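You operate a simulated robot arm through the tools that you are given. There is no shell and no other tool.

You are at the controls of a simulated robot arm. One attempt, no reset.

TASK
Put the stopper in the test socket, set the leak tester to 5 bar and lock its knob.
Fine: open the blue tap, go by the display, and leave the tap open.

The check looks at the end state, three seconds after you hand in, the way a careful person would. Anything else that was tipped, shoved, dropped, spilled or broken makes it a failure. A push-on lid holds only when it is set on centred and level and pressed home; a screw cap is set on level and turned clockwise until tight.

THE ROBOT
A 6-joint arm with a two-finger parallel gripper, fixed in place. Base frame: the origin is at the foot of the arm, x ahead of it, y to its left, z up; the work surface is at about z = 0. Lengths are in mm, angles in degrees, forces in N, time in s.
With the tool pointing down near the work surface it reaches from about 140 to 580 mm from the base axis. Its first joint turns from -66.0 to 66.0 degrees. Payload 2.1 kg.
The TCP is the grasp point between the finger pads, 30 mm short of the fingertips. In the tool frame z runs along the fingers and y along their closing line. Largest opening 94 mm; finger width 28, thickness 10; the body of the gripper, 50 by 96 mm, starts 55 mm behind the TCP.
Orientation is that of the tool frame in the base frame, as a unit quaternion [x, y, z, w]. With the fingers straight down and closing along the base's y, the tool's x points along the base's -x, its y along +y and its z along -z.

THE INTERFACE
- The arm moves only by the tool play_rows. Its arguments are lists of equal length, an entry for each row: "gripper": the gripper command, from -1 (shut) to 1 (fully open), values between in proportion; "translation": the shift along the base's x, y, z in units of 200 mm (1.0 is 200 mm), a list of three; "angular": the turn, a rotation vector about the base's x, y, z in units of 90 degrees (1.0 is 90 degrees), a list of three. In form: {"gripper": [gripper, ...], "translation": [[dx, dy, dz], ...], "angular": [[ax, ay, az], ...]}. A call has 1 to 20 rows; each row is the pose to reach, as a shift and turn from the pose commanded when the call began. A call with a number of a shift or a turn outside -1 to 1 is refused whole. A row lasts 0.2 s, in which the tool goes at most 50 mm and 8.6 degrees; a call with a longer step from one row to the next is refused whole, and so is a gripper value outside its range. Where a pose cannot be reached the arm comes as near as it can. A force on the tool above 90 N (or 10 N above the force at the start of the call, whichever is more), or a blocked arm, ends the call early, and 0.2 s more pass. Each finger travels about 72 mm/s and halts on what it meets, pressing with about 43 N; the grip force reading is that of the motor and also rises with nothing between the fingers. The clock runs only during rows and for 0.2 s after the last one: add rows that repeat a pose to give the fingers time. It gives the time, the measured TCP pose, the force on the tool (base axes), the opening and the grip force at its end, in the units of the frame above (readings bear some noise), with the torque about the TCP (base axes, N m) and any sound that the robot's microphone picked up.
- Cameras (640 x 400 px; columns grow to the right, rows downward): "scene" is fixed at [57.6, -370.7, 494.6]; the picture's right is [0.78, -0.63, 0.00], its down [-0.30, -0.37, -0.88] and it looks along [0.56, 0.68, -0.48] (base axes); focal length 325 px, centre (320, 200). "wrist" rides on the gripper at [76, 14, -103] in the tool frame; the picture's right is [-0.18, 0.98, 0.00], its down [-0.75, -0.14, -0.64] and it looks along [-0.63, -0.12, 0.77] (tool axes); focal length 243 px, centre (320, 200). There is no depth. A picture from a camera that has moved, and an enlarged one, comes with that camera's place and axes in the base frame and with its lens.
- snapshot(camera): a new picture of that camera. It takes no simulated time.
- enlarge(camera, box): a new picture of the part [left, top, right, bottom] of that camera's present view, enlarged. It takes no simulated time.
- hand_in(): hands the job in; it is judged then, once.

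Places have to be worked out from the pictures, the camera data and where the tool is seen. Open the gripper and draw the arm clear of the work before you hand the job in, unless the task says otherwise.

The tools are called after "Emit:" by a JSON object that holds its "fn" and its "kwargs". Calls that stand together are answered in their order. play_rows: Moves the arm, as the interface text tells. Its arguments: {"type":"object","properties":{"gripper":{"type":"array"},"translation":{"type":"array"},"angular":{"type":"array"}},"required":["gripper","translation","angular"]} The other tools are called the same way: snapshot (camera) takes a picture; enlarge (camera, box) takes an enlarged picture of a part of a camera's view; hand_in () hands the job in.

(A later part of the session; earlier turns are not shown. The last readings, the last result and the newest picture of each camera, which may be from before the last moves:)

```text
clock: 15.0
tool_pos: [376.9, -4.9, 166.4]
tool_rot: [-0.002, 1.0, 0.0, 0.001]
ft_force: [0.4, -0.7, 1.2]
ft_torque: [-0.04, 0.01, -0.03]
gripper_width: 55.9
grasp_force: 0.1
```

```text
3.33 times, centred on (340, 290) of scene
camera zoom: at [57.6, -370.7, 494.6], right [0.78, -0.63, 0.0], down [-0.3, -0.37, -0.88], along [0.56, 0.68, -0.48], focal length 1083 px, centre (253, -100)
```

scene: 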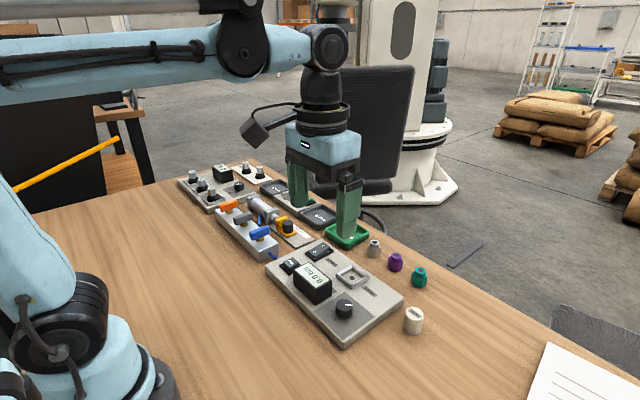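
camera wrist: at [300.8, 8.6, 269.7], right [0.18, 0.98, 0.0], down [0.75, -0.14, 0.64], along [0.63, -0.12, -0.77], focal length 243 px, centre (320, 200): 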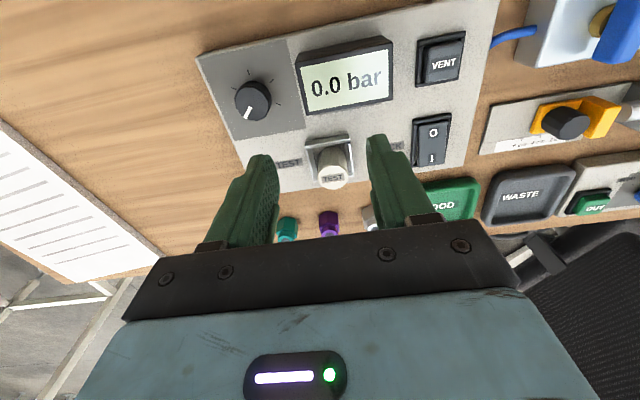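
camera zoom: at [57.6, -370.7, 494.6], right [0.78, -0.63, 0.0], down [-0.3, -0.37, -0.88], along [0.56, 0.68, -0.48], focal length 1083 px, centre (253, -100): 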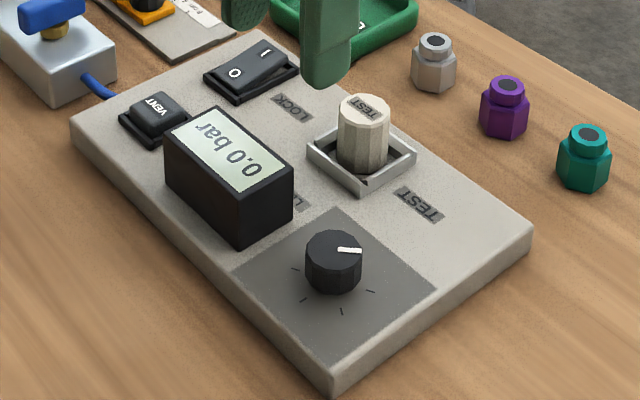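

The stopper is centred and upright, but its bottom may sit slightly above the floor. I'll enlarge to judge whether it's fully home.

Emit:
{"fn": "enlarge", "kwargs": {"camera": "scene", "box": [344, 255, 376, 291]}}

Emit:
{"fn": "enlarge", "kwargs": {"camera": "wrist", "box": [300, 125, 350, 175]}}

Emit:
{"fn": "enlarge", "kwargs": {"camera": "scene", "box": [320, 290, 410, 350]}}

```text
11.11 times, centred on (360, 273) of scene
camera zoom: at [57.6, -370.7, 494.6], right [0.78, -0.63, 0.0], down [-0.3, -0.37, -0.88], along [0.56, 0.68, -0.48], focal length 3611 px, centre (-124, -611)
```

zoom: 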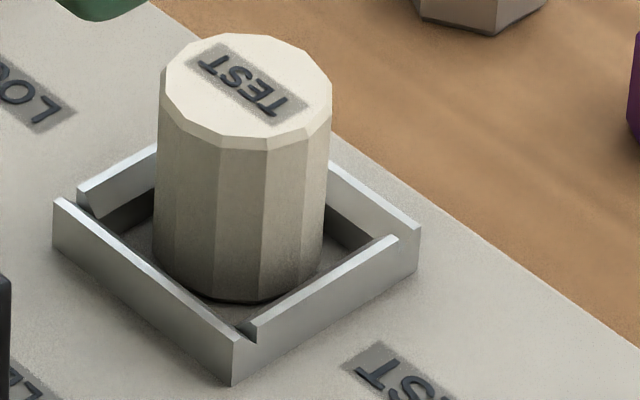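

```text
8.00 times, centred on (325, 150) of wrist
camera zoom: at [300.8, 8.6, 269.7], right [0.18, 0.98, 0.0], down [0.75, -0.14, 0.64], along [0.63, -0.12, -0.77], focal length 1941 px, centre (280, 600)
```

zoom: 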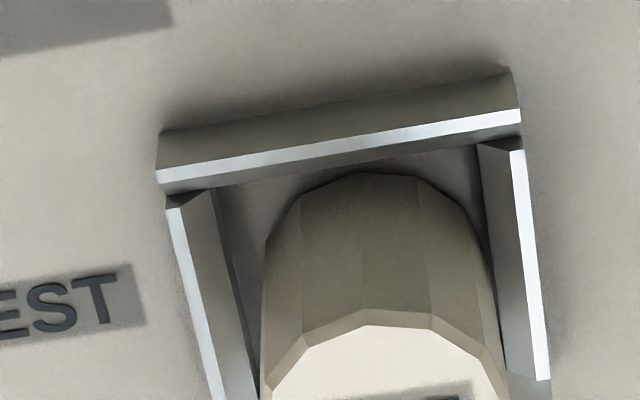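

```text
6.67 times, centred on (365, 320) of scene
camera zoom: at [57.6, -370.7, 494.6], right [0.78, -0.63, 0.0], down [-0.3, -0.37, -0.88], along [0.56, 0.68, -0.48], focal length 2167 px, centre (20, -600)
```

zoom: 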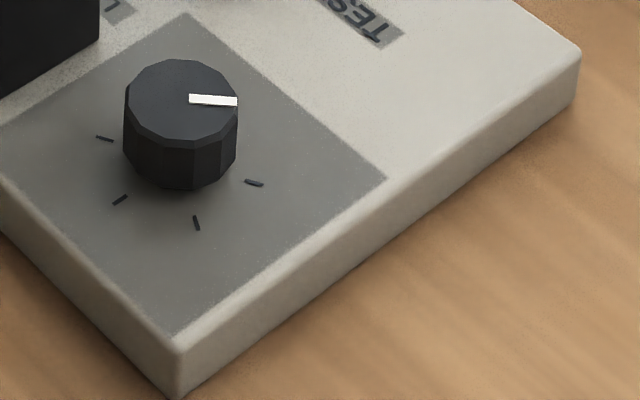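

To be sure the stopper is pressed home, I'll close the fingers and press on its top, watching the force and where contact begins. First I'll move above it.

Emit:
{"fn": "play_rows", "kwargs": {"gripper": [-0.3, -1, -1, -1, -1, -1], "translation": [[0, 0, 0], [0.15, -0.004, -0.05], [0.3, -0.0085, -0.12], [0.341, -0.0085, -0.25], [0.341, -0.0085, -0.34], [0.341, -0.0085, -0.34]], "angular": [[0, 0, 0], [0, 0, 0], [0, 0, 0], [0, 0, 0], [0, 0, 0], [0, 0, 0]]}}

Emit:
{"fn": "enlarge", "kwargs": {"camera": "wrist", "box": [260, 60, 380, 200]}}

Emit:
{"fn": "enlarge", "kwargs": {"camera": "scene", "box": [325, 235, 395, 295]}}

```text
clock: 16.4
tool_pos: [446.0, -4.4, 97.4]
tool_rot: [0.0, 1.0, 0.0, 0.001]
ft_force: [-0.1, -0.2, 0.7]
ft_torque: [0.02, -0.01, 0.0]
gripper_width: 0.2
grasp_force: 32.4
```

```text
2.86 times, centred on (320, 130) of wrist
camera zoom: at [369.9, 8.0, 201.0], right [0.18, 0.98, 0.0], down [0.75, -0.14, 0.64], along [0.63, -0.12, -0.77], focal length 693 px, centre (320, 400)
```

zoom: 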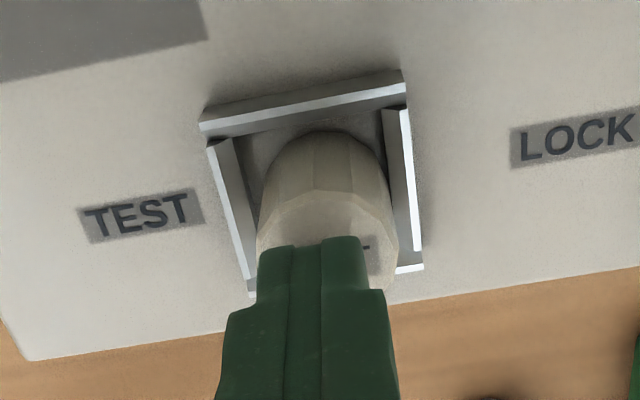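

```text
6.67 times, centred on (360, 265) of scene
camera zoom: at [57.6, -370.7, 494.6], right [0.78, -0.63, 0.0], down [-0.3, -0.37, -0.88], along [0.56, 0.68, -0.48], focal length 2167 px, centre (53, -233)
```

zoom: 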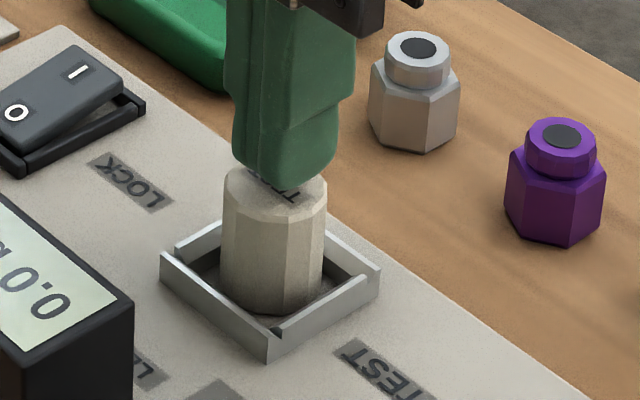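

The fingertips are about 2.5 mm too far in +x and 1.8 mm too far in −y of the stopper's centre. I'll correct this and lower gently until contact.

Emit:
{"fn": "play_rows", "kwargs": {"gripper": [-1, -1, -1, -1, -1], "translation": [[-0.0125, 0.009, 0], [-0.0125, 0.009, -0.015], [-0.0125, 0.009, -0.03], [-0.0125, 0.009, -0.035], [-0.0125, 0.009, -0.04]], "angular": [[0, 0, 0], [0, 0, 0], [0, 0, 0], [0, 0, 0], [0, 0, 0]]}}

Emit:
{"fn": "enlarge", "kwargs": {"camera": "wrist", "box": [260, 60, 380, 200]}}

Emit:
{"fn": "enlarge", "kwargs": {"camera": "scene", "box": [325, 235, 395, 295]}}

```text
clock: 17.6
tool_pos: [443.1, -4.2, 90.7]
tool_rot: [0.0, 1.0, 0.0, 0.001]
ft_force: [-0.1, -1.3, 26.9]
ft_torque: [-0.04, 0.02, 0.0]
gripper_width: 0.0
grasp_force: 32.9
```

```text
2.86 times, centred on (320, 130) of wrist
camera zoom: at [367.6, 9.4, 194.2], right [0.18, 0.98, 0.0], down [0.75, -0.14, 0.64], along [0.63, -0.12, -0.77], focal length 693 px, centre (320, 400)
```

zoom: 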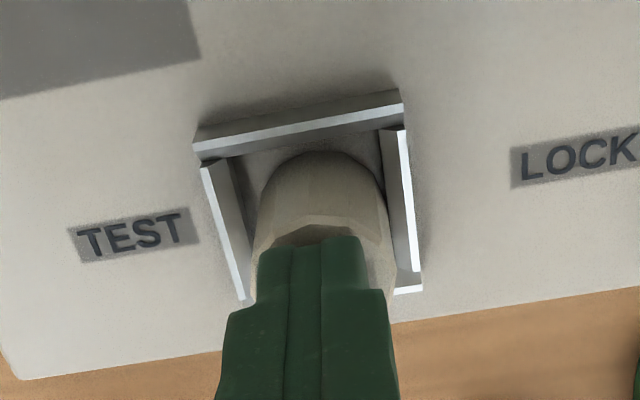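

```text
6.67 times, centred on (360, 265) of scene
camera zoom: at [57.4, -370.7, 494.6], right [0.78, -0.63, 0.0], down [-0.3, -0.37, -0.88], along [0.56, 0.68, -0.48], focal length 2167 px, centre (53, -233)
```

zoom: 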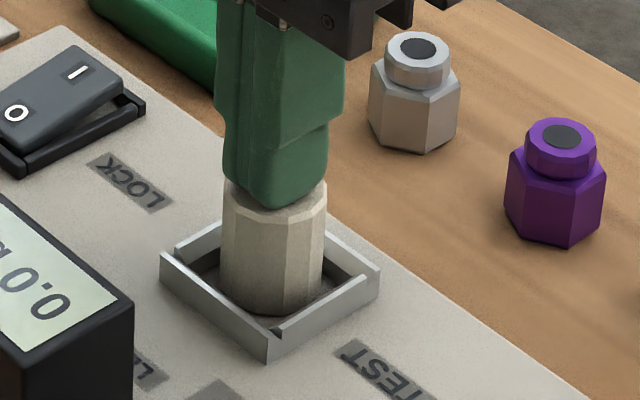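

Contact is made with 27 N on the stopper's top at about z≈61. I'll press harder in small steps to see whether it moves down.

Emit:
{"fn": "play_rows", "kwargs": {"gripper": [-1, -1, -1], "translation": [[0, 0, -0.005], [0, 0, -0.01], [0, 0, -0.0125]], "angular": [[0, 0, 0], [0, 0, 0], [0, 0, 0]]}}

Emit:
{"fn": "enlarge", "kwargs": {"camera": "scene", "box": [325, 235, 395, 295]}}

```text
clock: 18.4
tool_pos: [443.6, -3.6, 90.4]
tool_rot: [0.0, 1.0, 0.0, 0.0]
ft_force: [-5.1, -1.3, 82.9]
ft_torque: [-0.03, 0.41, -0.01]
gripper_width: 0.0
grasp_force: 33.1
```

```text
6.67 times, centred on (360, 265) of scene
camera zoom: at [57.2, -370.7, 494.7], right [0.78, -0.63, 0.0], down [-0.3, -0.37, -0.88], along [0.56, 0.68, -0.48], focal length 2167 px, centre (53, -233)
```

zoom: 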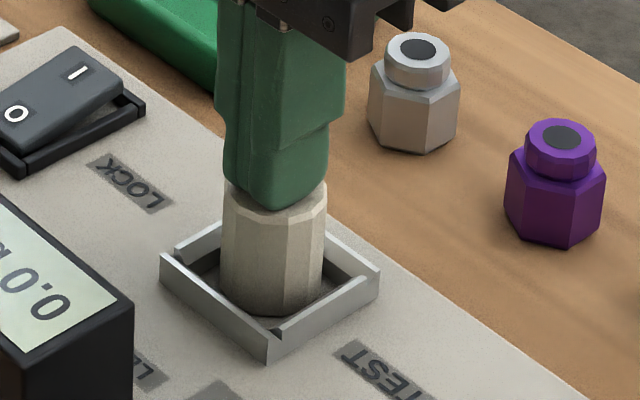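

At 83 N the stopper doesn't move, so it is hard down on its seat. I'll retreat upward and move toward the blue tap for a look.

Emit:
{"fn": "play_rows", "kwargs": {"gripper": [-1, -1, -1, -1, -1, -0.5, 0], "translation": [[0, 0, 0.05], [0, 0, 0.2], [-0.05, 0.05, 0.4], [-0.15, 0.2, 0.5], [-0.28, 0.4, 0.55], [-0.42, 0.6, 0.55], [-0.56, 0.78, 0.55]], "angular": [[0, 0, 0], [0, 0, 0], [0, 0, 0], [0, 0, 0], [0, 0, 0], [0, 0, 0], [0, 0, 0]]}}

Emit:
{"fn": "snapshot", "kwargs": {"camera": "wrist"}}

Emit:
{"fn": "enlarge", "kwargs": {"camera": "scene", "box": [325, 235, 395, 295]}}

Emit:
{"fn": "snapshot", "kwargs": {"camera": "scene"}}

```text
clock: 20.0
tool_pos: [329.8, 151.5, 198.6]
tool_rot: [0.001, 1.0, 0.0, 0.001]
ft_force: [0.8, 0.4, 0.3]
ft_torque: [-0.02, -0.02, 0.0]
gripper_width: 47.1
grasp_force: 0.0
```

```text
taken
camera wrist: at [255.7, 165.6, 300.6], right [0.18, 0.98, 0.0], down [0.75, -0.14, 0.64], along [0.63, -0.12, -0.77], focal length 243 px, centre (320, 200)
```

wrist: 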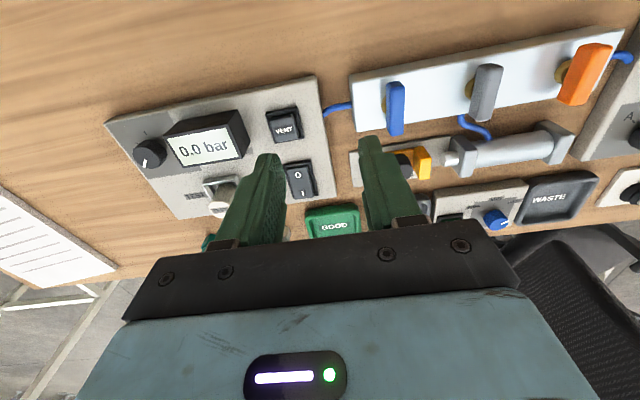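

```text
6.67 times, centred on (360, 265) of scene
camera zoom: at [57.6, -370.7, 494.6], right [0.78, -0.63, 0.0], down [-0.3, -0.37, -0.88], along [0.56, 0.68, -0.48], focal length 2167 px, centre (53, -233)
```

zoom: 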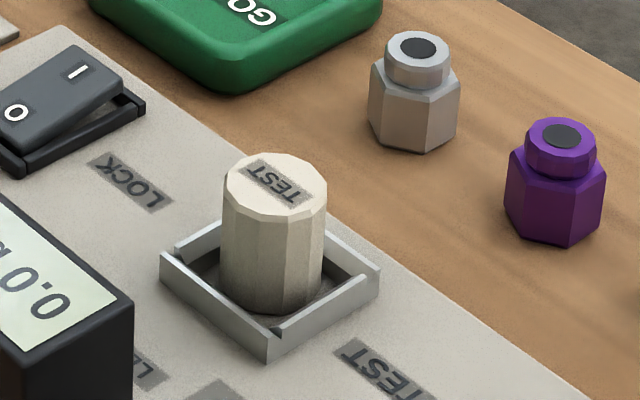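

```text
taken
```

scene: 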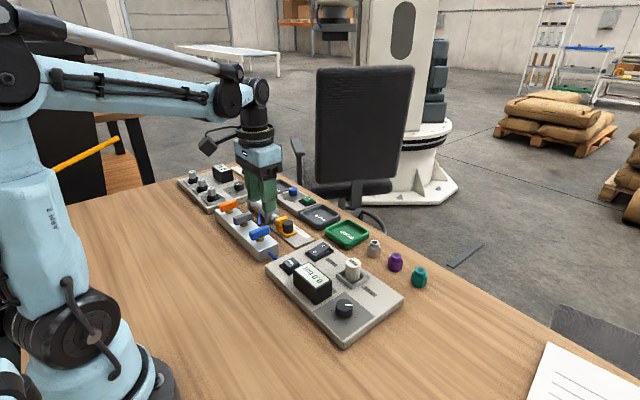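

The stopper is standing well in the socket. Next is the blue tap, so I'll enlarge it in both cameras.

Emit:
{"fn": "enlarge", "kwargs": {"camera": "wrist", "box": [330, 50, 540, 170]}}

Emit:
{"fn": "enlarge", "kwargs": {"camera": "scene", "box": [205, 190, 295, 270]}}

Emit:
{"fn": "enlarge", "kwargs": {"camera": "wrist", "box": [350, 60, 440, 150]}}

```text
3.05 times, centred on (435, 110) of wrist
camera zoom: at [255.7, 165.6, 300.6], right [0.18, 0.98, 0.0], down [0.75, -0.14, 0.64], along [0.63, -0.12, -0.77], focal length 739 px, centre (-30, 474)
```

zoom: 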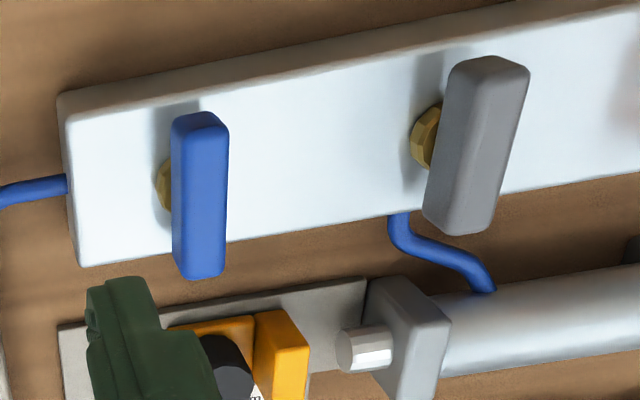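

```text
5.00 times, centred on (250, 230) of scene
camera zoom: at [57.6, -370.7, 494.6], right [0.78, -0.63, 0.0], down [-0.3, -0.37, -0.88], along [0.56, 0.68, -0.48], focal length 1625 px, centre (670, 50)
```

zoom: 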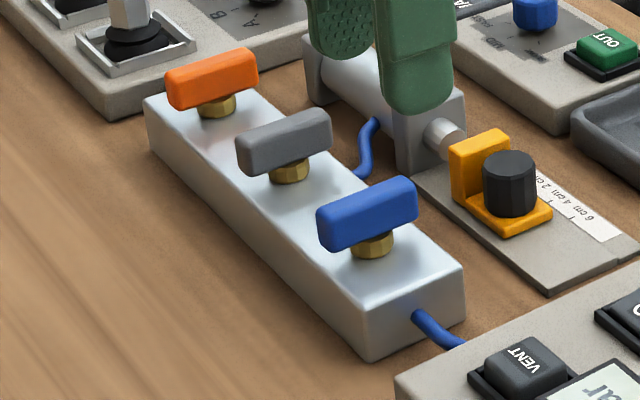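

```text
4.44 times, centred on (395, 105) of wrist
camera zoom: at [255.7, 165.6, 300.6], right [0.18, 0.98, 0.0], down [0.75, -0.14, 0.64], along [0.63, -0.12, -0.77], focal length 1078 px, centre (-13, 622)
```

zoom: 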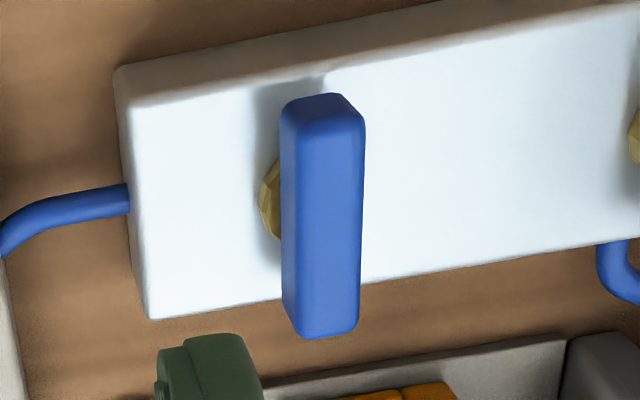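

The blue handle is about 14 mm wide, 48 mm long and lies along x, with its centre near (354,220) and top at z≈61. I'll move above it and re-measure relative to the fingers.

Emit:
{"fn": "play_rows", "kwargs": {"gripper": [0, 0, 0, 0], "translation": [[0.04, 0.12, -0.1], [0.08, 0.24, -0.22], [0.1075, 0.326, -0.34], [0.1075, 0.326, -0.34]], "angular": [[0, 0, 0], [0, 0, 0], [0, 0, 0], [0, 0, 0]]}}

Emit:
{"fn": "snapshot", "kwargs": {"camera": "wrist"}}

Emit:
{"fn": "enlarge", "kwargs": {"camera": "scene", "box": [205, 170, 305, 270]}}

Emit:
{"fn": "enlarge", "kwargs": {"camera": "wrist", "box": [260, 90, 380, 210]}}

```text
clock: 21.0
tool_pos: [350.6, 215.5, 128.7]
tool_rot: [-0.001, 1.0, 0.0, 0.001]
ft_force: [0.1, 0.3, -0.9]
ft_torque: [-0.01, 0.03, 0.0]
gripper_width: 47.0
grasp_force: 0.0
```

```text
taken
camera wrist: at [275.3, 230.0, 230.9], right [0.18, 0.98, 0.0], down [0.75, -0.14, 0.64], along [0.63, -0.12, -0.77], focal length 243 px, centre (320, 200)
```

wrist: 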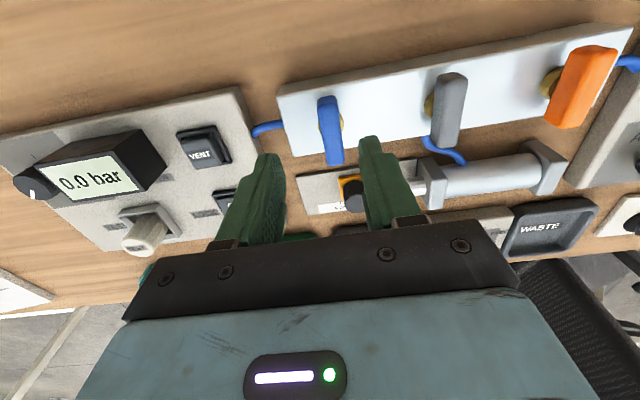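

```text
4.00 times, centred on (255, 220) of scene
camera zoom: at [57.6, -370.7, 494.6], right [0.78, -0.63, 0.0], down [-0.3, -0.37, -0.88], along [0.56, 0.68, -0.48], focal length 1300 px, centre (580, 120)
```

zoom: 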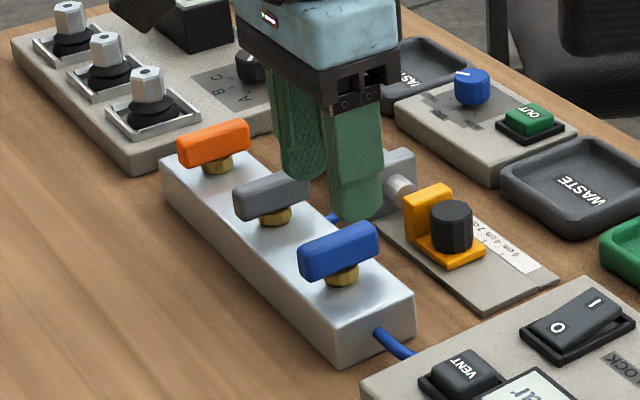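

```text
3.33 times, centred on (320, 150) of wrist
camera zoom: at [275.3, 230.0, 230.9], right [0.18, 0.98, 0.0], down [0.75, -0.14, 0.64], along [0.63, -0.12, -0.77], focal length 809 px, centre (320, 367)
```

zoom: 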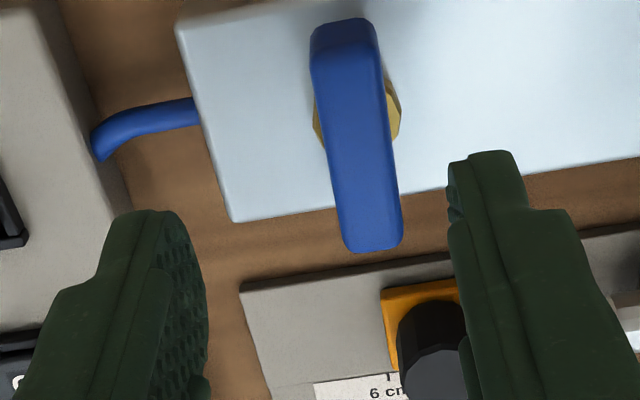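

The handle's centre and stem are about 4 mm in +x and 8 mm in +y from the TCP. I'll shift over it and lower until the fingertips straddle the handle.

Emit:
{"fn": "play_rows", "kwargs": {"gripper": [0, 0, 0, 0], "translation": [[0.0185, 0.039, 0], [0.0185, 0.039, -0.12], [0.0185, 0.039, -0.23], [0.0185, 0.039, -0.23]], "angular": [[0, 0, 0], [0, 0, 0], [0, 0, 0], [0, 0, 0]]}}

Emit:
{"fn": "enlarge", "kwargs": {"camera": "scene", "box": [215, 185, 295, 265]}}

Emit:
{"fn": "enlarge", "kwargs": {"camera": "wrist", "box": [260, 90, 380, 210]}}

```text
clock: 22.0
tool_pos: [356.7, 224.0, 83.6]
tool_rot: [-0.001, 1.0, 0.0, 0.001]
ft_force: [-0.4, -0.2, -0.6]
ft_torque: [0.02, -0.02, 0.01]
gripper_width: 47.2
grasp_force: 0.0
```

```text
5.00 times, centred on (255, 225) of scene
camera zoom: at [57.6, -370.7, 494.6], right [0.78, -0.63, 0.0], down [-0.3, -0.37, -0.88], along [0.56, 0.68, -0.48], focal length 1625 px, centre (645, 75)
```

zoom: 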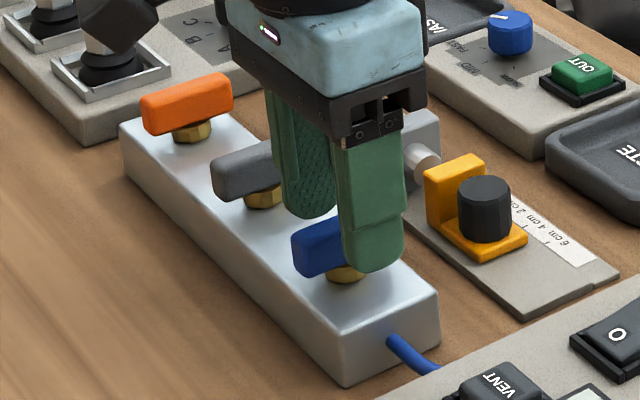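

```text
3.33 times, centred on (320, 150) of wrist
camera zoom: at [280.5, 238.8, 186.1], right [0.18, 0.98, 0.0], down [0.75, -0.14, 0.64], along [0.63, -0.12, -0.77], focal length 809 px, centre (320, 367)
```

zoom: 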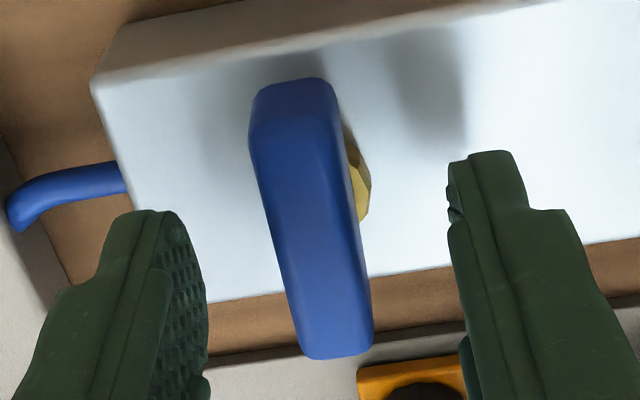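

The handle lies between the fingers, about 1.5 mm toward −y. I'll correct, lower 8 mm and close on the handle.

Emit:
{"fn": "play_rows", "kwargs": {"gripper": [0, 0, 0, -0.4, -0.7, -1, -1, -1], "translation": [[0.002, -0.007, 0], [0.002, -0.007, -0.02], [0.002, -0.007, -0.0425], [0.002, -0.007, -0.0425], [0.002, -0.007, -0.0425], [0.002, -0.007, -0.0425], [0.002, -0.007, -0.0425], [0.002, -0.007, -0.0425]], "angular": [[0, 0, 0], [0, 0, 0], [0, 0, 0], [0, 0, 0], [0, 0, 0], [0, 0, 0], [0, 0, 0], [0, 0, 0]]}}

Emit:
{"fn": "enlarge", "kwargs": {"camera": "scene", "box": [215, 185, 295, 265]}}

Emit:
{"fn": "enlarge", "kwargs": {"camera": "wrist", "box": [260, 90, 380, 210]}}

```text
clock: 23.8
tool_pos: [356.7, 225.5, 76.1]
tool_rot: [-0.002, 1.0, 0.002, 0.001]
ft_force: [3.3, 19.7, -5.9]
ft_torque: [0.07, 0.04, -0.1]
gripper_width: 14.6
grasp_force: 44.8
```

```text
5.00 times, centred on (255, 225) of scene
camera zoom: at [57.6, -370.7, 494.6], right [0.78, -0.63, 0.0], down [-0.3, -0.37, -0.88], along [0.56, 0.68, -0.48], focal length 1625 px, centre (645, 75)
```

zoom: 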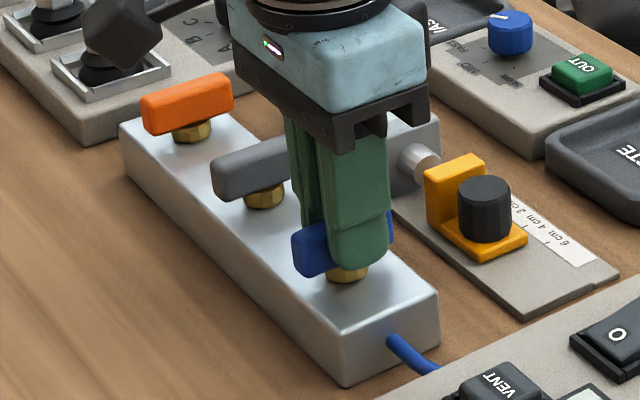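

```text
3.33 times, centred on (320, 150) of wrist
camera zoom: at [280.8, 237.9, 178.7], right [0.18, 0.98, 0.0], down [0.75, -0.14, 0.64], along [0.63, -0.11, -0.77], focal length 809 px, centre (320, 367)
```

zoom: 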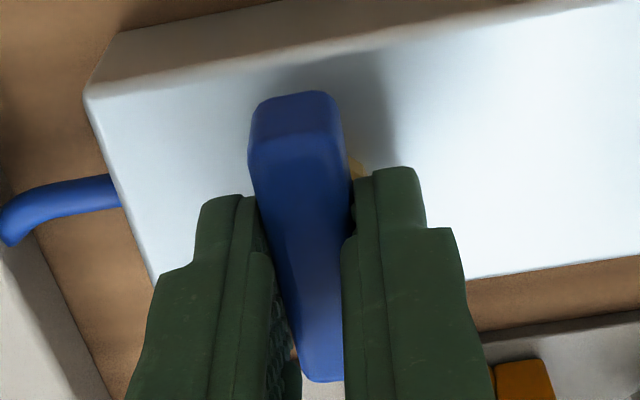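

The handle is gripped at 14.6 mm with a 20 N sideways load. I'll shift +1 mm in y to relieve it and try a small counter-clockwise turn (seen from above), watching the torque.

Emit:
{"fn": "play_rows", "kwargs": {"gripper": [-1, -1, -1, -1], "translation": [[0, 0.005, 0], [0, 0.005, 0], [0, 0.005, 0], [0, 0.005, 0]], "angular": [[0, 0, 0], [0, 0, 0.05], [0, 0, 0.1], [0, 0, 0.1]]}}

Emit:
{"fn": "enlarge", "kwargs": {"camera": "scene", "box": [215, 185, 295, 265]}}

Emit:
{"fn": "enlarge", "kwargs": {"camera": "wrist", "box": [260, 90, 380, 210]}}

```text
clock: 24.8
tool_pos: [356.8, 224.2, 76.5]
tool_rot: [-0.079, 0.997, 0.001, 0.001]
ft_force: [9.3, 16.7, -8.3]
ft_torque: [0.26, 0.64, -1.62]
gripper_width: 18.1
grasp_force: 44.7
```

```text
5.00 times, centred on (255, 225) of scene
camera zoom: at [57.6, -370.7, 494.6], right [0.78, -0.63, 0.0], down [-0.3, -0.37, -0.88], along [0.56, 0.68, -0.48], focal length 1625 px, centre (645, 75)
```

zoom: 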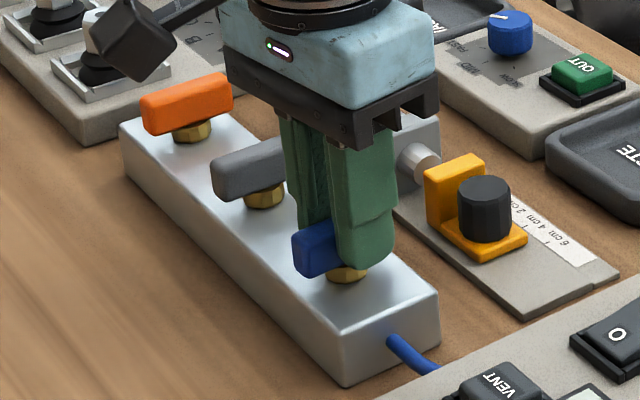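

```text
3.33 times, centred on (320, 150) of wrist
camera zoom: at [280.3, 226.2, 178.7], right [0.03, 1.0, 0.0], down [0.76, -0.02, 0.64], along [0.64, -0.02, -0.77], focal length 809 px, centre (320, 367)
```

zoom: 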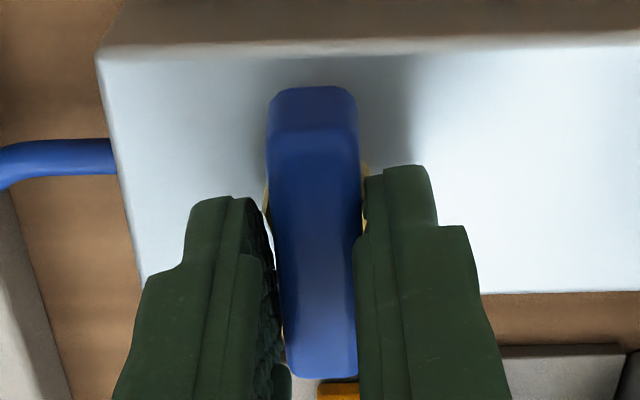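

The handle did not turn counter-clockwise: the fingers were pried open to 18 mm with 1.6 N·m. I'll turn back and try clockwise.

Emit:
{"fn": "play_rows", "kwargs": {"gripper": [-1, -1, -1, -1, -1, -1], "translation": [[0, 0, 0], [0, 0, 0], [0, 0, 0], [0, 0, 0], [0, 0, 0], [0, 0, 0]], "angular": [[0, 0, -0.05], [0, 0, -0.1], [0, 0, -0.1], [0, 0, -0.15], [0, 0, -0.2], [0, 0, -0.2]]}}

Emit:
{"fn": "enlarge", "kwargs": {"camera": "scene", "box": [215, 185, 295, 265]}}

Emit:
{"fn": "enlarge", "kwargs": {"camera": "wrist", "box": [260, 90, 380, 210]}}

```text
clock: 26.2
tool_pos: [356.2, 225.4, 76.0]
tool_rot: [0.078, 0.997, -0.001, 0.0]
ft_force: [-10.5, -0.2, -8.6]
ft_torque: [-0.12, -1.12, 0.03]
gripper_width: 14.8
grasp_force: 45.0
```

```text
5.00 times, centred on (255, 225) of scene
camera zoom: at [57.6, -370.7, 494.6], right [0.78, -0.63, 0.0], down [-0.3, -0.37, -0.88], along [0.56, 0.68, -0.48], focal length 1625 px, centre (645, 75)
```

zoom: 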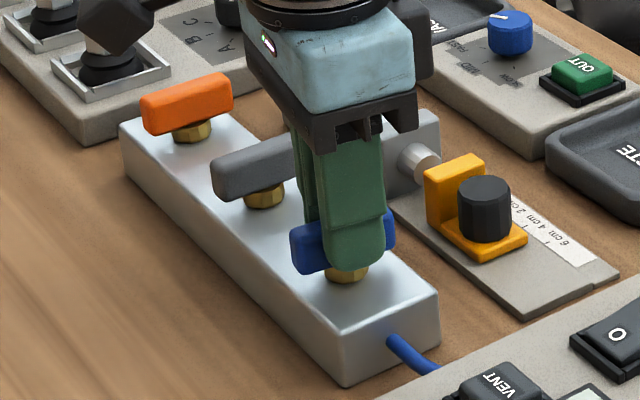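

```text
3.33 times, centred on (320, 150) of wrist
camera zoom: at [284.1, 250.3, 178.9], right [0.34, 0.94, 0.0], down [0.72, -0.26, 0.64], along [0.6, -0.22, -0.77], focal length 809 px, centre (320, 367)
```

zoom: 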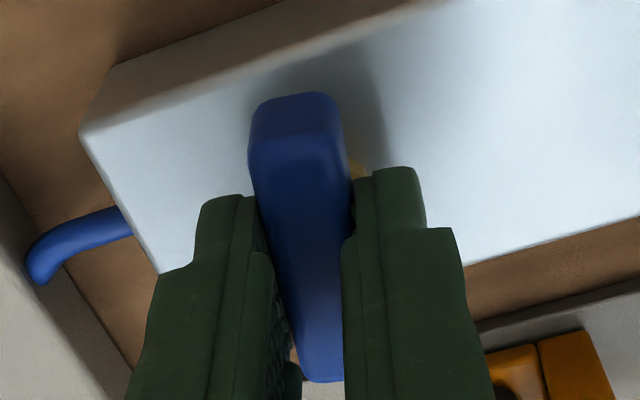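

Clockwise the handle follows the gripper freely. I'll continue the clockwise turn in stages, nudging for the side loads.

Emit:
{"fn": "play_rows", "kwargs": {"gripper": [-1, -1, -1, -1], "translation": [[-0.0025, 0, 0], [-0.0025, 0, 0], [-0.0025, 0, 0], [-0.0025, 0, 0]], "angular": [[0, 0, -0.09], [0, 0, -0.18], [0, 0, -0.27], [0, 0, -0.27]]}}

Emit:
{"fn": "enlarge", "kwargs": {"camera": "wrist", "box": [260, 90, 380, 210]}}

```text
clock: 27.2
tool_pos: [355.9, 225.0, 75.9]
tool_rot: [0.287, 0.958, -0.002, 0.0]
ft_force: [-2.0, -12.4, -14.6]
ft_torque: [0.53, 1.05, 0.0]
gripper_width: 14.7
grasp_force: 45.2
```

```text
3.33 times, centred on (320, 150) of wrist
camera zoom: at [301.0, 277.6, 178.8], right [0.69, 0.72, 0.0], down [0.55, -0.53, 0.64], along [0.46, -0.45, -0.77], focal length 809 px, centre (320, 367)
```

zoom: 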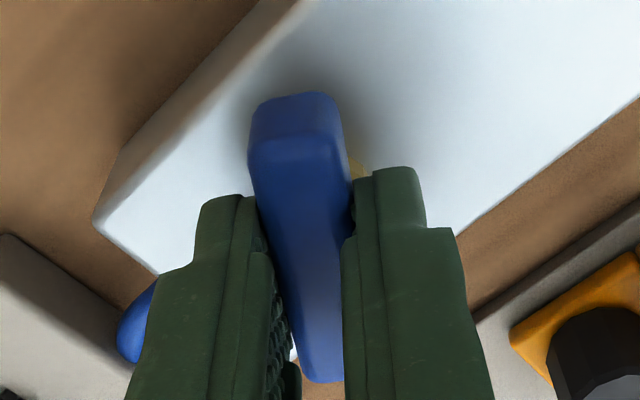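

The handle has turned about 33°. I'll continue.

Emit:
{"fn": "play_rows", "kwargs": {"gripper": [-1, -1, -1, -1], "translation": [[0, -0.0025, -0.002], [0, -0.0025, -0.002], [0, -0.0025, -0.002], [0, -0.0025, -0.002]], "angular": [[0, 0, -0.09], [0, 0, -0.18], [0, 0, -0.27], [0, 0, -0.27]]}}

Emit:
{"fn": "enlarge", "kwargs": {"camera": "wrist", "box": [260, 90, 380, 210]}}

```text
clock: 28.2
tool_pos: [356.1, 223.9, 75.4]
tool_rot: [0.481, 0.876, 0.0, 0.0]
ft_force: [-10.0, -6.6, 2.0]
ft_torque: [-1.36, -0.59, -0.04]
gripper_width: 14.8
grasp_force: 45.1
```

```text
3.33 times, centred on (320, 150) of wrist
camera zoom: at [327.7, 295.4, 178.8], right [0.93, 0.37, 0.0], down [0.28, -0.71, 0.64], along [0.24, -0.6, -0.77], focal length 809 px, centre (320, 367)
```

zoom: 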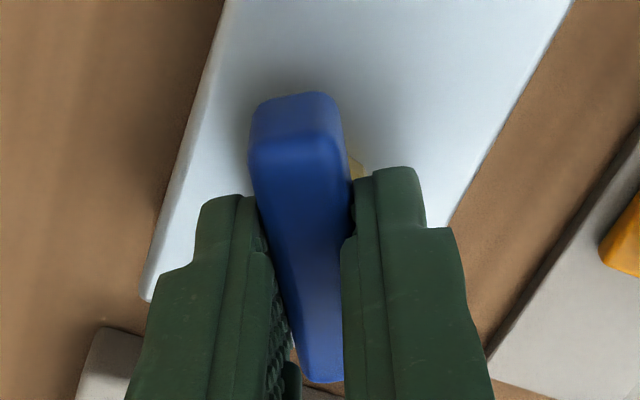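

The handle is now at about 57°. I'll turn on to about 82° and check the torque before the last part.

Emit:
{"fn": "play_rows", "kwargs": {"gripper": [-1, -1, -1, -1], "translation": [[-0.002, -0.001, 0], [-0.002, -0.001, 0], [-0.002, -0.001, 0], [-0.002, -0.001, 0]], "angular": [[0, 0, -0.09], [0, 0, -0.18], [0, 0, -0.27], [0, 0, -0.27]]}}

Emit:
{"fn": "enlarge", "kwargs": {"camera": "wrist", "box": [260, 90, 380, 210]}}

Emit:
{"fn": "enlarge", "kwargs": {"camera": "scene", "box": [215, 185, 345, 305]}}

```text
clock: 29.2
tool_pos: [356.2, 225.0, 75.1]
tool_rot: [0.656, 0.755, -0.001, -0.001]
ft_force: [-14.2, -15.9, 19.6]
ft_torque: [0.67, 0.2, -0.03]
gripper_width: 14.8
grasp_force: 45.0
```

```text
3.33 times, centred on (320, 150) of wrist
camera zoom: at [359.8, 300.7, 178.7], right [1.0, -0.05, 0.0], down [-0.03, -0.76, 0.64], along [-0.03, -0.64, -0.77], focal length 809 px, centre (320, 367)
```

zoom: 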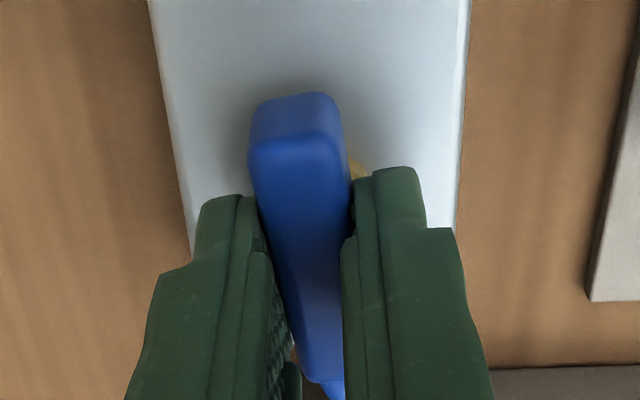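

```text
3.33 times, centred on (280, 245) of scene
camera zoom: at [57.5, -370.8, 494.5], right [0.78, -0.63, 0.0], down [-0.3, -0.37, -0.88], along [0.56, 0.68, -0.48], focal length 1083 px, centre (453, 50)
```

zoom: 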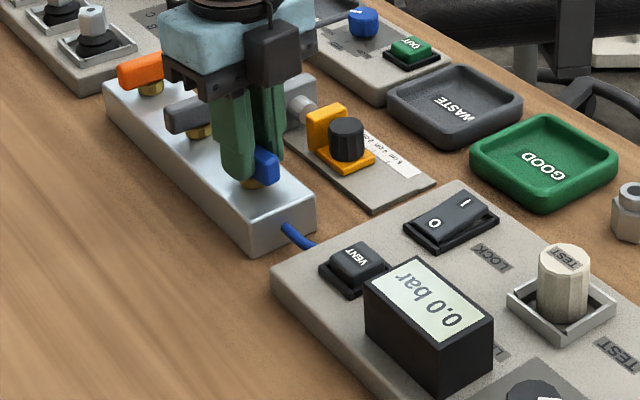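

The handle is at about 82° with no resisting torque. I'll finish the last 8–10° and watch for the stop.

Emit:
{"fn": "play_rows", "kwargs": {"gripper": [-1, -1, -1, -1], "translation": [[-0.003, -0.003, 0.003], [-0.003, -0.003, 0.003], [-0.003, -0.003, 0.003], [-0.003, -0.003, 0.003]], "angular": [[0, 0, -0.05], [0, 0, -0.09], [0, 0, -0.11], [0, 0, -0.11]]}}

Emit:
{"fn": "enlarge", "kwargs": {"camera": "wrist", "box": [260, 90, 380, 210]}}

Emit:
{"fn": "enlarge", "kwargs": {"camera": "scene", "box": [215, 185, 345, 305]}}

```text
clock: 30.2
tool_pos: [354.5, 224.2, 76.4]
tool_rot: [0.717, 0.697, 0.0, 0.001]
ft_force: [-8.4, -5.3, 3.1]
ft_torque: [-1.14, 0.13, 1.39]
gripper_width: 14.7
grasp_force: 44.9
```

```text
3.33 times, centred on (320, 150) of wrist
camera zoom: at [372.2, 299.0, 178.8], right [0.98, -0.21, 0.0], down [-0.16, -0.75, 0.64], along [-0.14, -0.63, -0.77], focal length 809 px, centre (320, 367)
```

zoom: 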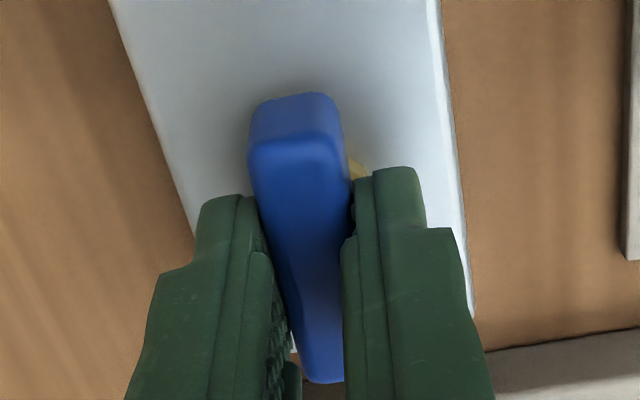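

```text
3.33 times, centred on (280, 245) of scene
camera zoom: at [57.6, -370.7, 494.6], right [0.78, -0.63, 0.0], down [-0.3, -0.37, -0.88], along [0.56, 0.68, -0.48], focal length 1083 px, centre (453, 50)
```

zoom: 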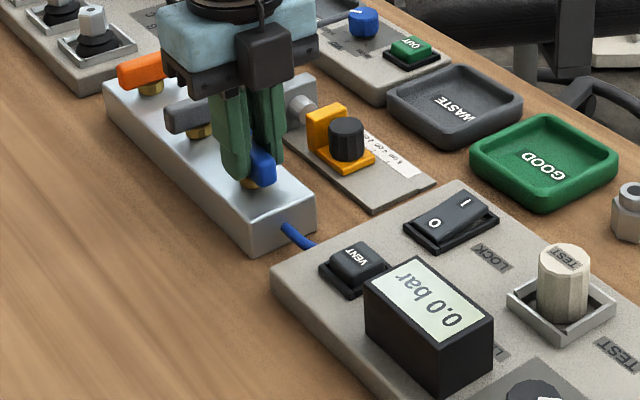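

The turn stopped at about 91° with 1.4 N·m, so the tap is at its end stop and the handle lies along the manifold. I'll open the fingers and rise.

Emit:
{"fn": "play_rows", "kwargs": {"gripper": [-0.6, -0.2, 0, 0, 0, 0, 0], "translation": [[0, 0, 0], [0, 0, 0], [0, 0, 0], [0, 0, 0], [0, 0, 0.15], [0, 0, 0.35], [0, 0, 0.55]], "angular": [[0, 0, 0], [0, 0, 0], [0, 0, 0], [0, 0, 0], [0, 0, 0], [0, 0, 0], [0, 0, 0]]}}

Emit:
{"fn": "snapshot", "kwargs": {"camera": "wrist"}}

Emit:
{"fn": "enlarge", "kwargs": {"camera": "scene", "box": [195, 165, 345, 305]}}

```text
clock: 31.8
tool_pos: [354.9, 223.3, 190.3]
tool_rot: [0.717, 0.697, -0.001, 0.001]
ft_force: [0.3, 0.0, 0.0]
ft_torque: [-0.02, 0.05, 0.01]
gripper_width: 47.0
grasp_force: 0.0
```

```text
taken
camera wrist: at [372.5, 298.7, 292.5], right [0.98, -0.21, 0.0], down [-0.16, -0.75, 0.64], along [-0.14, -0.63, -0.77], focal length 243 px, centre (320, 200)
```

wrist: 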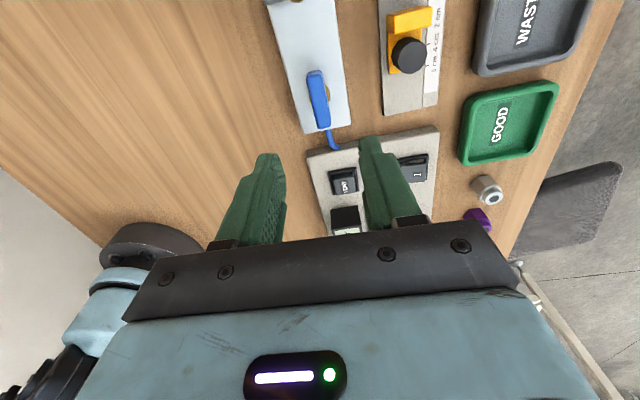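

```text
2.86 times, centred on (270, 235) of scene
camera zoom: at [57.6, -370.7, 494.6], right [0.78, -0.63, 0.0], down [-0.3, -0.37, -0.88], along [0.56, 0.68, -0.48], focal length 928 px, centre (463, 100)
```

zoom: 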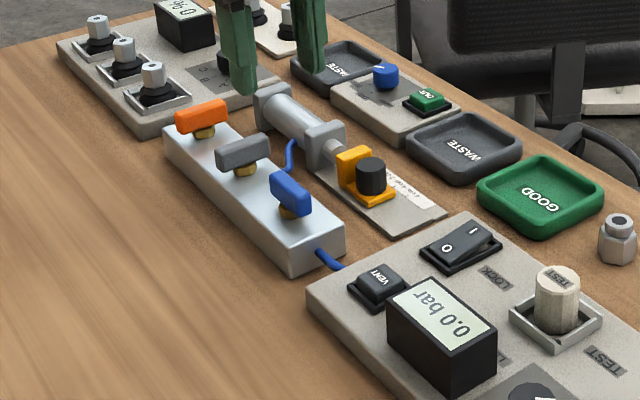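

The tap is open with its handle along the manifold, and the display shows 0.0 bar since the knob is at zero. I'll swing the gripper back to square and go toward the knob.

Emit:
{"fn": "play_rows", "kwargs": {"gripper": [0, 0, 0, 0, 0, 0, 0, 0], "translation": [[-0.0125, -0.125, 0], [-0.025, -0.25, 0], [-0.0375, -0.375, 0], [-0.05, -0.5, 0], [-0.0625, -0.625, 0], [-0.075, -0.75, 0], [-0.0875, -0.875, 0], [-0.1, -1.0, 0]], "angular": [[0, 0, 0.09], [0, 0, 0.18], [0, 0, 0.27], [0, 0, 0.36], [0, 0, 0.45], [0, 0, 0.54], [0, 0, 0.63], [0, 0, 0.72]]}}

Emit:
{"fn": "play_rows", "kwargs": {"gripper": [0, 0, 0, 0, 0], "translation": [[0, -0.114, 0], [0, -0.228, 0], [0, -0.342, -0.05], [0, -0.4555, -0.08], [0, -0.4555, -0.08]], "angular": [[0, 0, 0.09], [0, 0, 0.18], [0, 0, 0.27], [0, 0, 0.3], [0, 0, 0.3]]}}

Emit:
{"fn": "snapshot", "kwargs": {"camera": "wrist"}}

Emit:
{"fn": "enlarge", "kwargs": {"camera": "wrist", "box": [260, 70, 400, 170]}}

Emit:
{"fn": "snapshot", "kwargs": {"camera": "scene"}}

```text
clock: 33.6
tool_pos: [334.2, 22.4, 184.3]
tool_rot: [0.232, 0.973, 0.0, 0.001]
ft_force: [0.0, 1.0, 0.7]
ft_torque: [0.01, 0.0, -0.03]
gripper_width: 46.9
grasp_force: 0.0
```

```text
clock: 34.8
tool_pos: [335.5, -67.4, 169.1]
tool_rot: [-0.001, 1.0, 0.0, 0.0]
ft_force: [-0.5, 0.8, -0.6]
ft_torque: [0.01, -0.02, 0.0]
gripper_width: 47.1
grasp_force: 0.0
```

```text
taken
camera wrist: at [259.2, -54.9, 272.9], right [0.18, 0.98, 0.0], down [0.75, -0.14, 0.64], along [0.63, -0.12, -0.77], focal length 243 px, centre (320, 200)
```

wrist: 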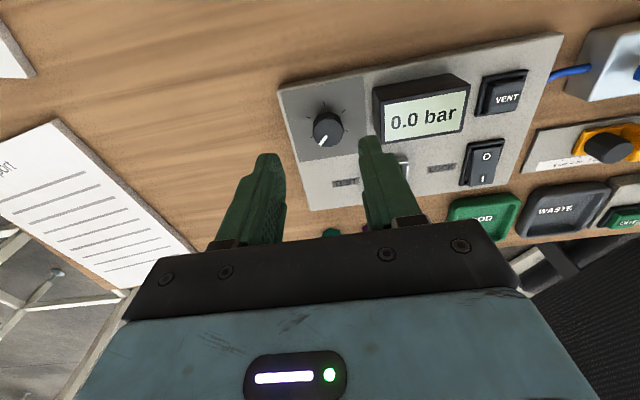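

```text
4.00 times, centred on (330, 120) of wrist
camera zoom: at [259.2, -54.9, 272.9], right [0.18, 0.98, 0.0], down [0.75, -0.14, 0.64], along [0.63, -0.12, -0.77], focal length 970 px, centre (280, 520)
```

zoom: 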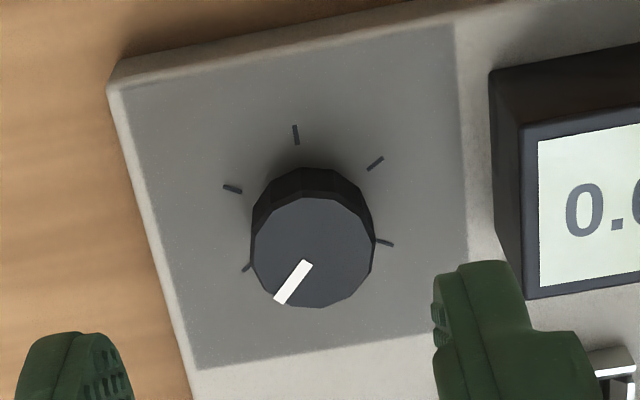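

```text
taken
```

scene: 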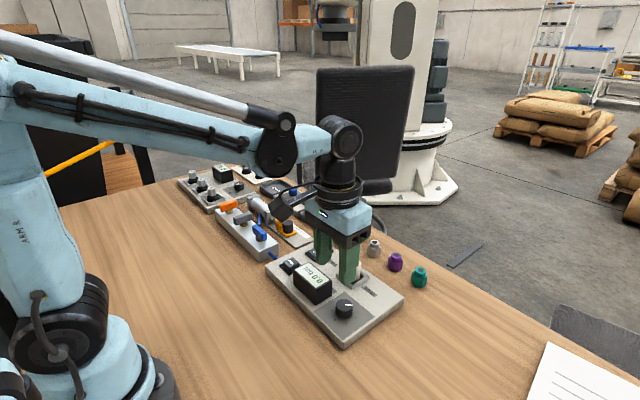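

The knob's centre is about 27 mm ahead and 2 mm to the left of the TCP. I'll move over it, lower to just above its top and check alignment.

Emit:
{"fn": "play_rows", "kwargs": {"gripper": [0, 0, 0, 0, 0], "translation": [[0.07, 0.005, -0.05], [0.135, 0.01, -0.15], [0.135, 0.01, -0.28], [0.135, 0.01, -0.39], [0.135, 0.01, -0.39]], "angular": [[0, 0, 0], [0, 0, 0], [0, 0, 0], [0, 0, 0], [0, 0, 0]]}}

Emit:
{"fn": "snapshot", "kwargs": {"camera": "wrist"}}

Emit:
{"fn": "enlarge", "kwargs": {"camera": "wrist", "box": [260, 90, 380, 210]}}

Emit:
{"fn": "enlarge", "kwargs": {"camera": "scene", "box": [280, 230, 400, 350]}}

```text
clock: 36.0
tool_pos: [361.9, -67.9, 92.4]
tool_rot: [0.0, 1.0, 0.0, 0.001]
ft_force: [0.2, 0.5, -0.4]
ft_torque: [0.0, 0.03, -0.01]
gripper_width: 47.2
grasp_force: 0.0
```

```text
taken
camera wrist: at [287.7, -53.3, 195.2], right [0.18, 0.98, 0.0], down [0.75, -0.14, 0.64], along [0.63, -0.12, -0.77], focal length 243 px, centre (320, 200)
```

wrist: 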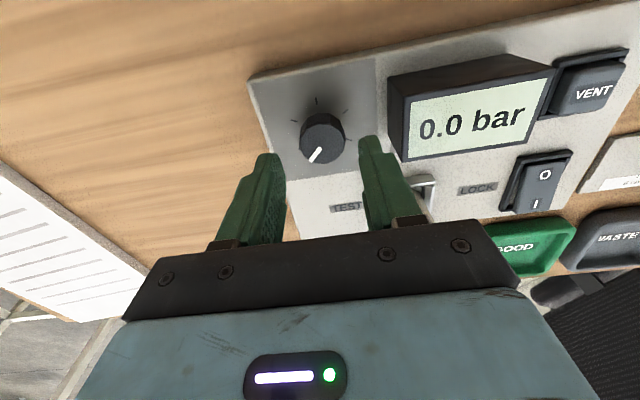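

```text
3.33 times, centred on (320, 150) of wrist
camera zoom: at [287.7, -53.3, 195.2], right [0.18, 0.98, 0.0], down [0.75, -0.14, 0.64], along [0.63, -0.12, -0.77], focal length 809 px, centre (320, 367)
```

zoom: 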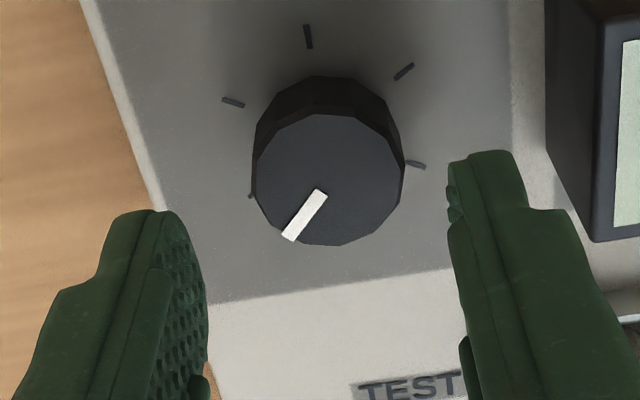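

```text
3.33 times, centred on (340, 290) of scene
camera zoom: at [57.6, -370.7, 494.6], right [0.78, -0.63, 0.0], down [-0.3, -0.37, -0.88], along [0.56, 0.68, -0.48], focal length 1083 px, centre (253, -100)
```

zoom: 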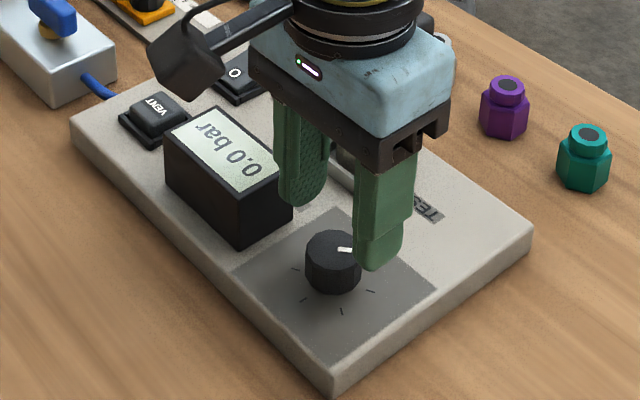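

The knob is centred between the fingers within about 2 mm. I'll lower so the fingertips straddle it, staying clear of the panel.

Emit:
{"fn": "play_rows", "kwargs": {"gripper": [0, 0, 0, 0], "translation": [[-0.004, 0.005, -0.06], [-0.004, 0.005, -0.12], [-0.004, 0.005, -0.1485], [-0.004, 0.005, -0.1485]], "angular": [[0, 0, 0], [0, 0, 0], [0, 0, 0], [0, 0, 0]]}}

Emit:
{"fn": "enlarge", "kwargs": {"camera": "wrist", "box": [260, 90, 380, 210]}}

Emit:
{"fn": "enlarge", "kwargs": {"camera": "scene", "box": [310, 270, 390, 350]}}

```text
clock: 37.0
tool_pos: [361.5, -65.4, 61.5]
tool_rot: [-0.001, 1.0, 0.0, 0.001]
ft_force: [0.5, 0.2, 0.6]
ft_torque: [0.0, 0.0, -0.01]
gripper_width: 47.1
grasp_force: 0.0
```

```text
3.33 times, centred on (320, 150) of wrist
camera zoom: at [285.6, -52.0, 165.1], right [0.18, 0.98, 0.0], down [0.75, -0.14, 0.64], along [0.63, -0.12, -0.77], focal length 809 px, centre (320, 367)
```

zoom: 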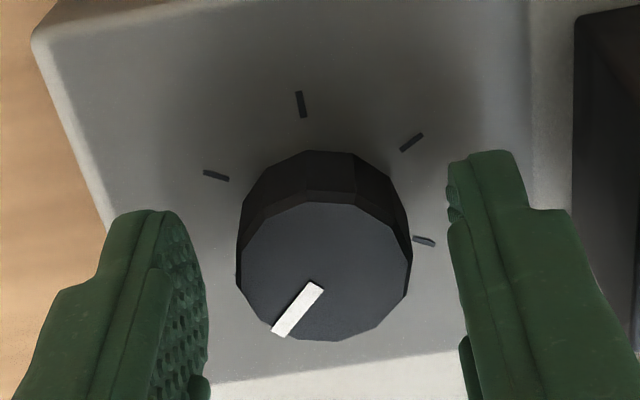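

```text
5.00 times, centred on (350, 310) of scene
camera zoom: at [57.6, -370.7, 494.6], right [0.78, -0.63, 0.0], down [-0.3, -0.37, -0.88], along [0.56, 0.68, -0.48], focal length 1625 px, centre (170, -350)
```

zoom: 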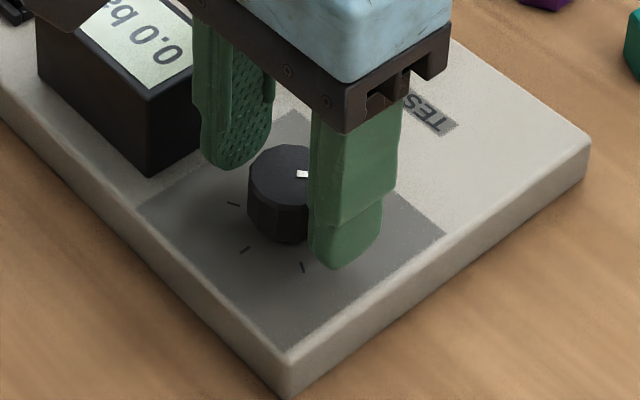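

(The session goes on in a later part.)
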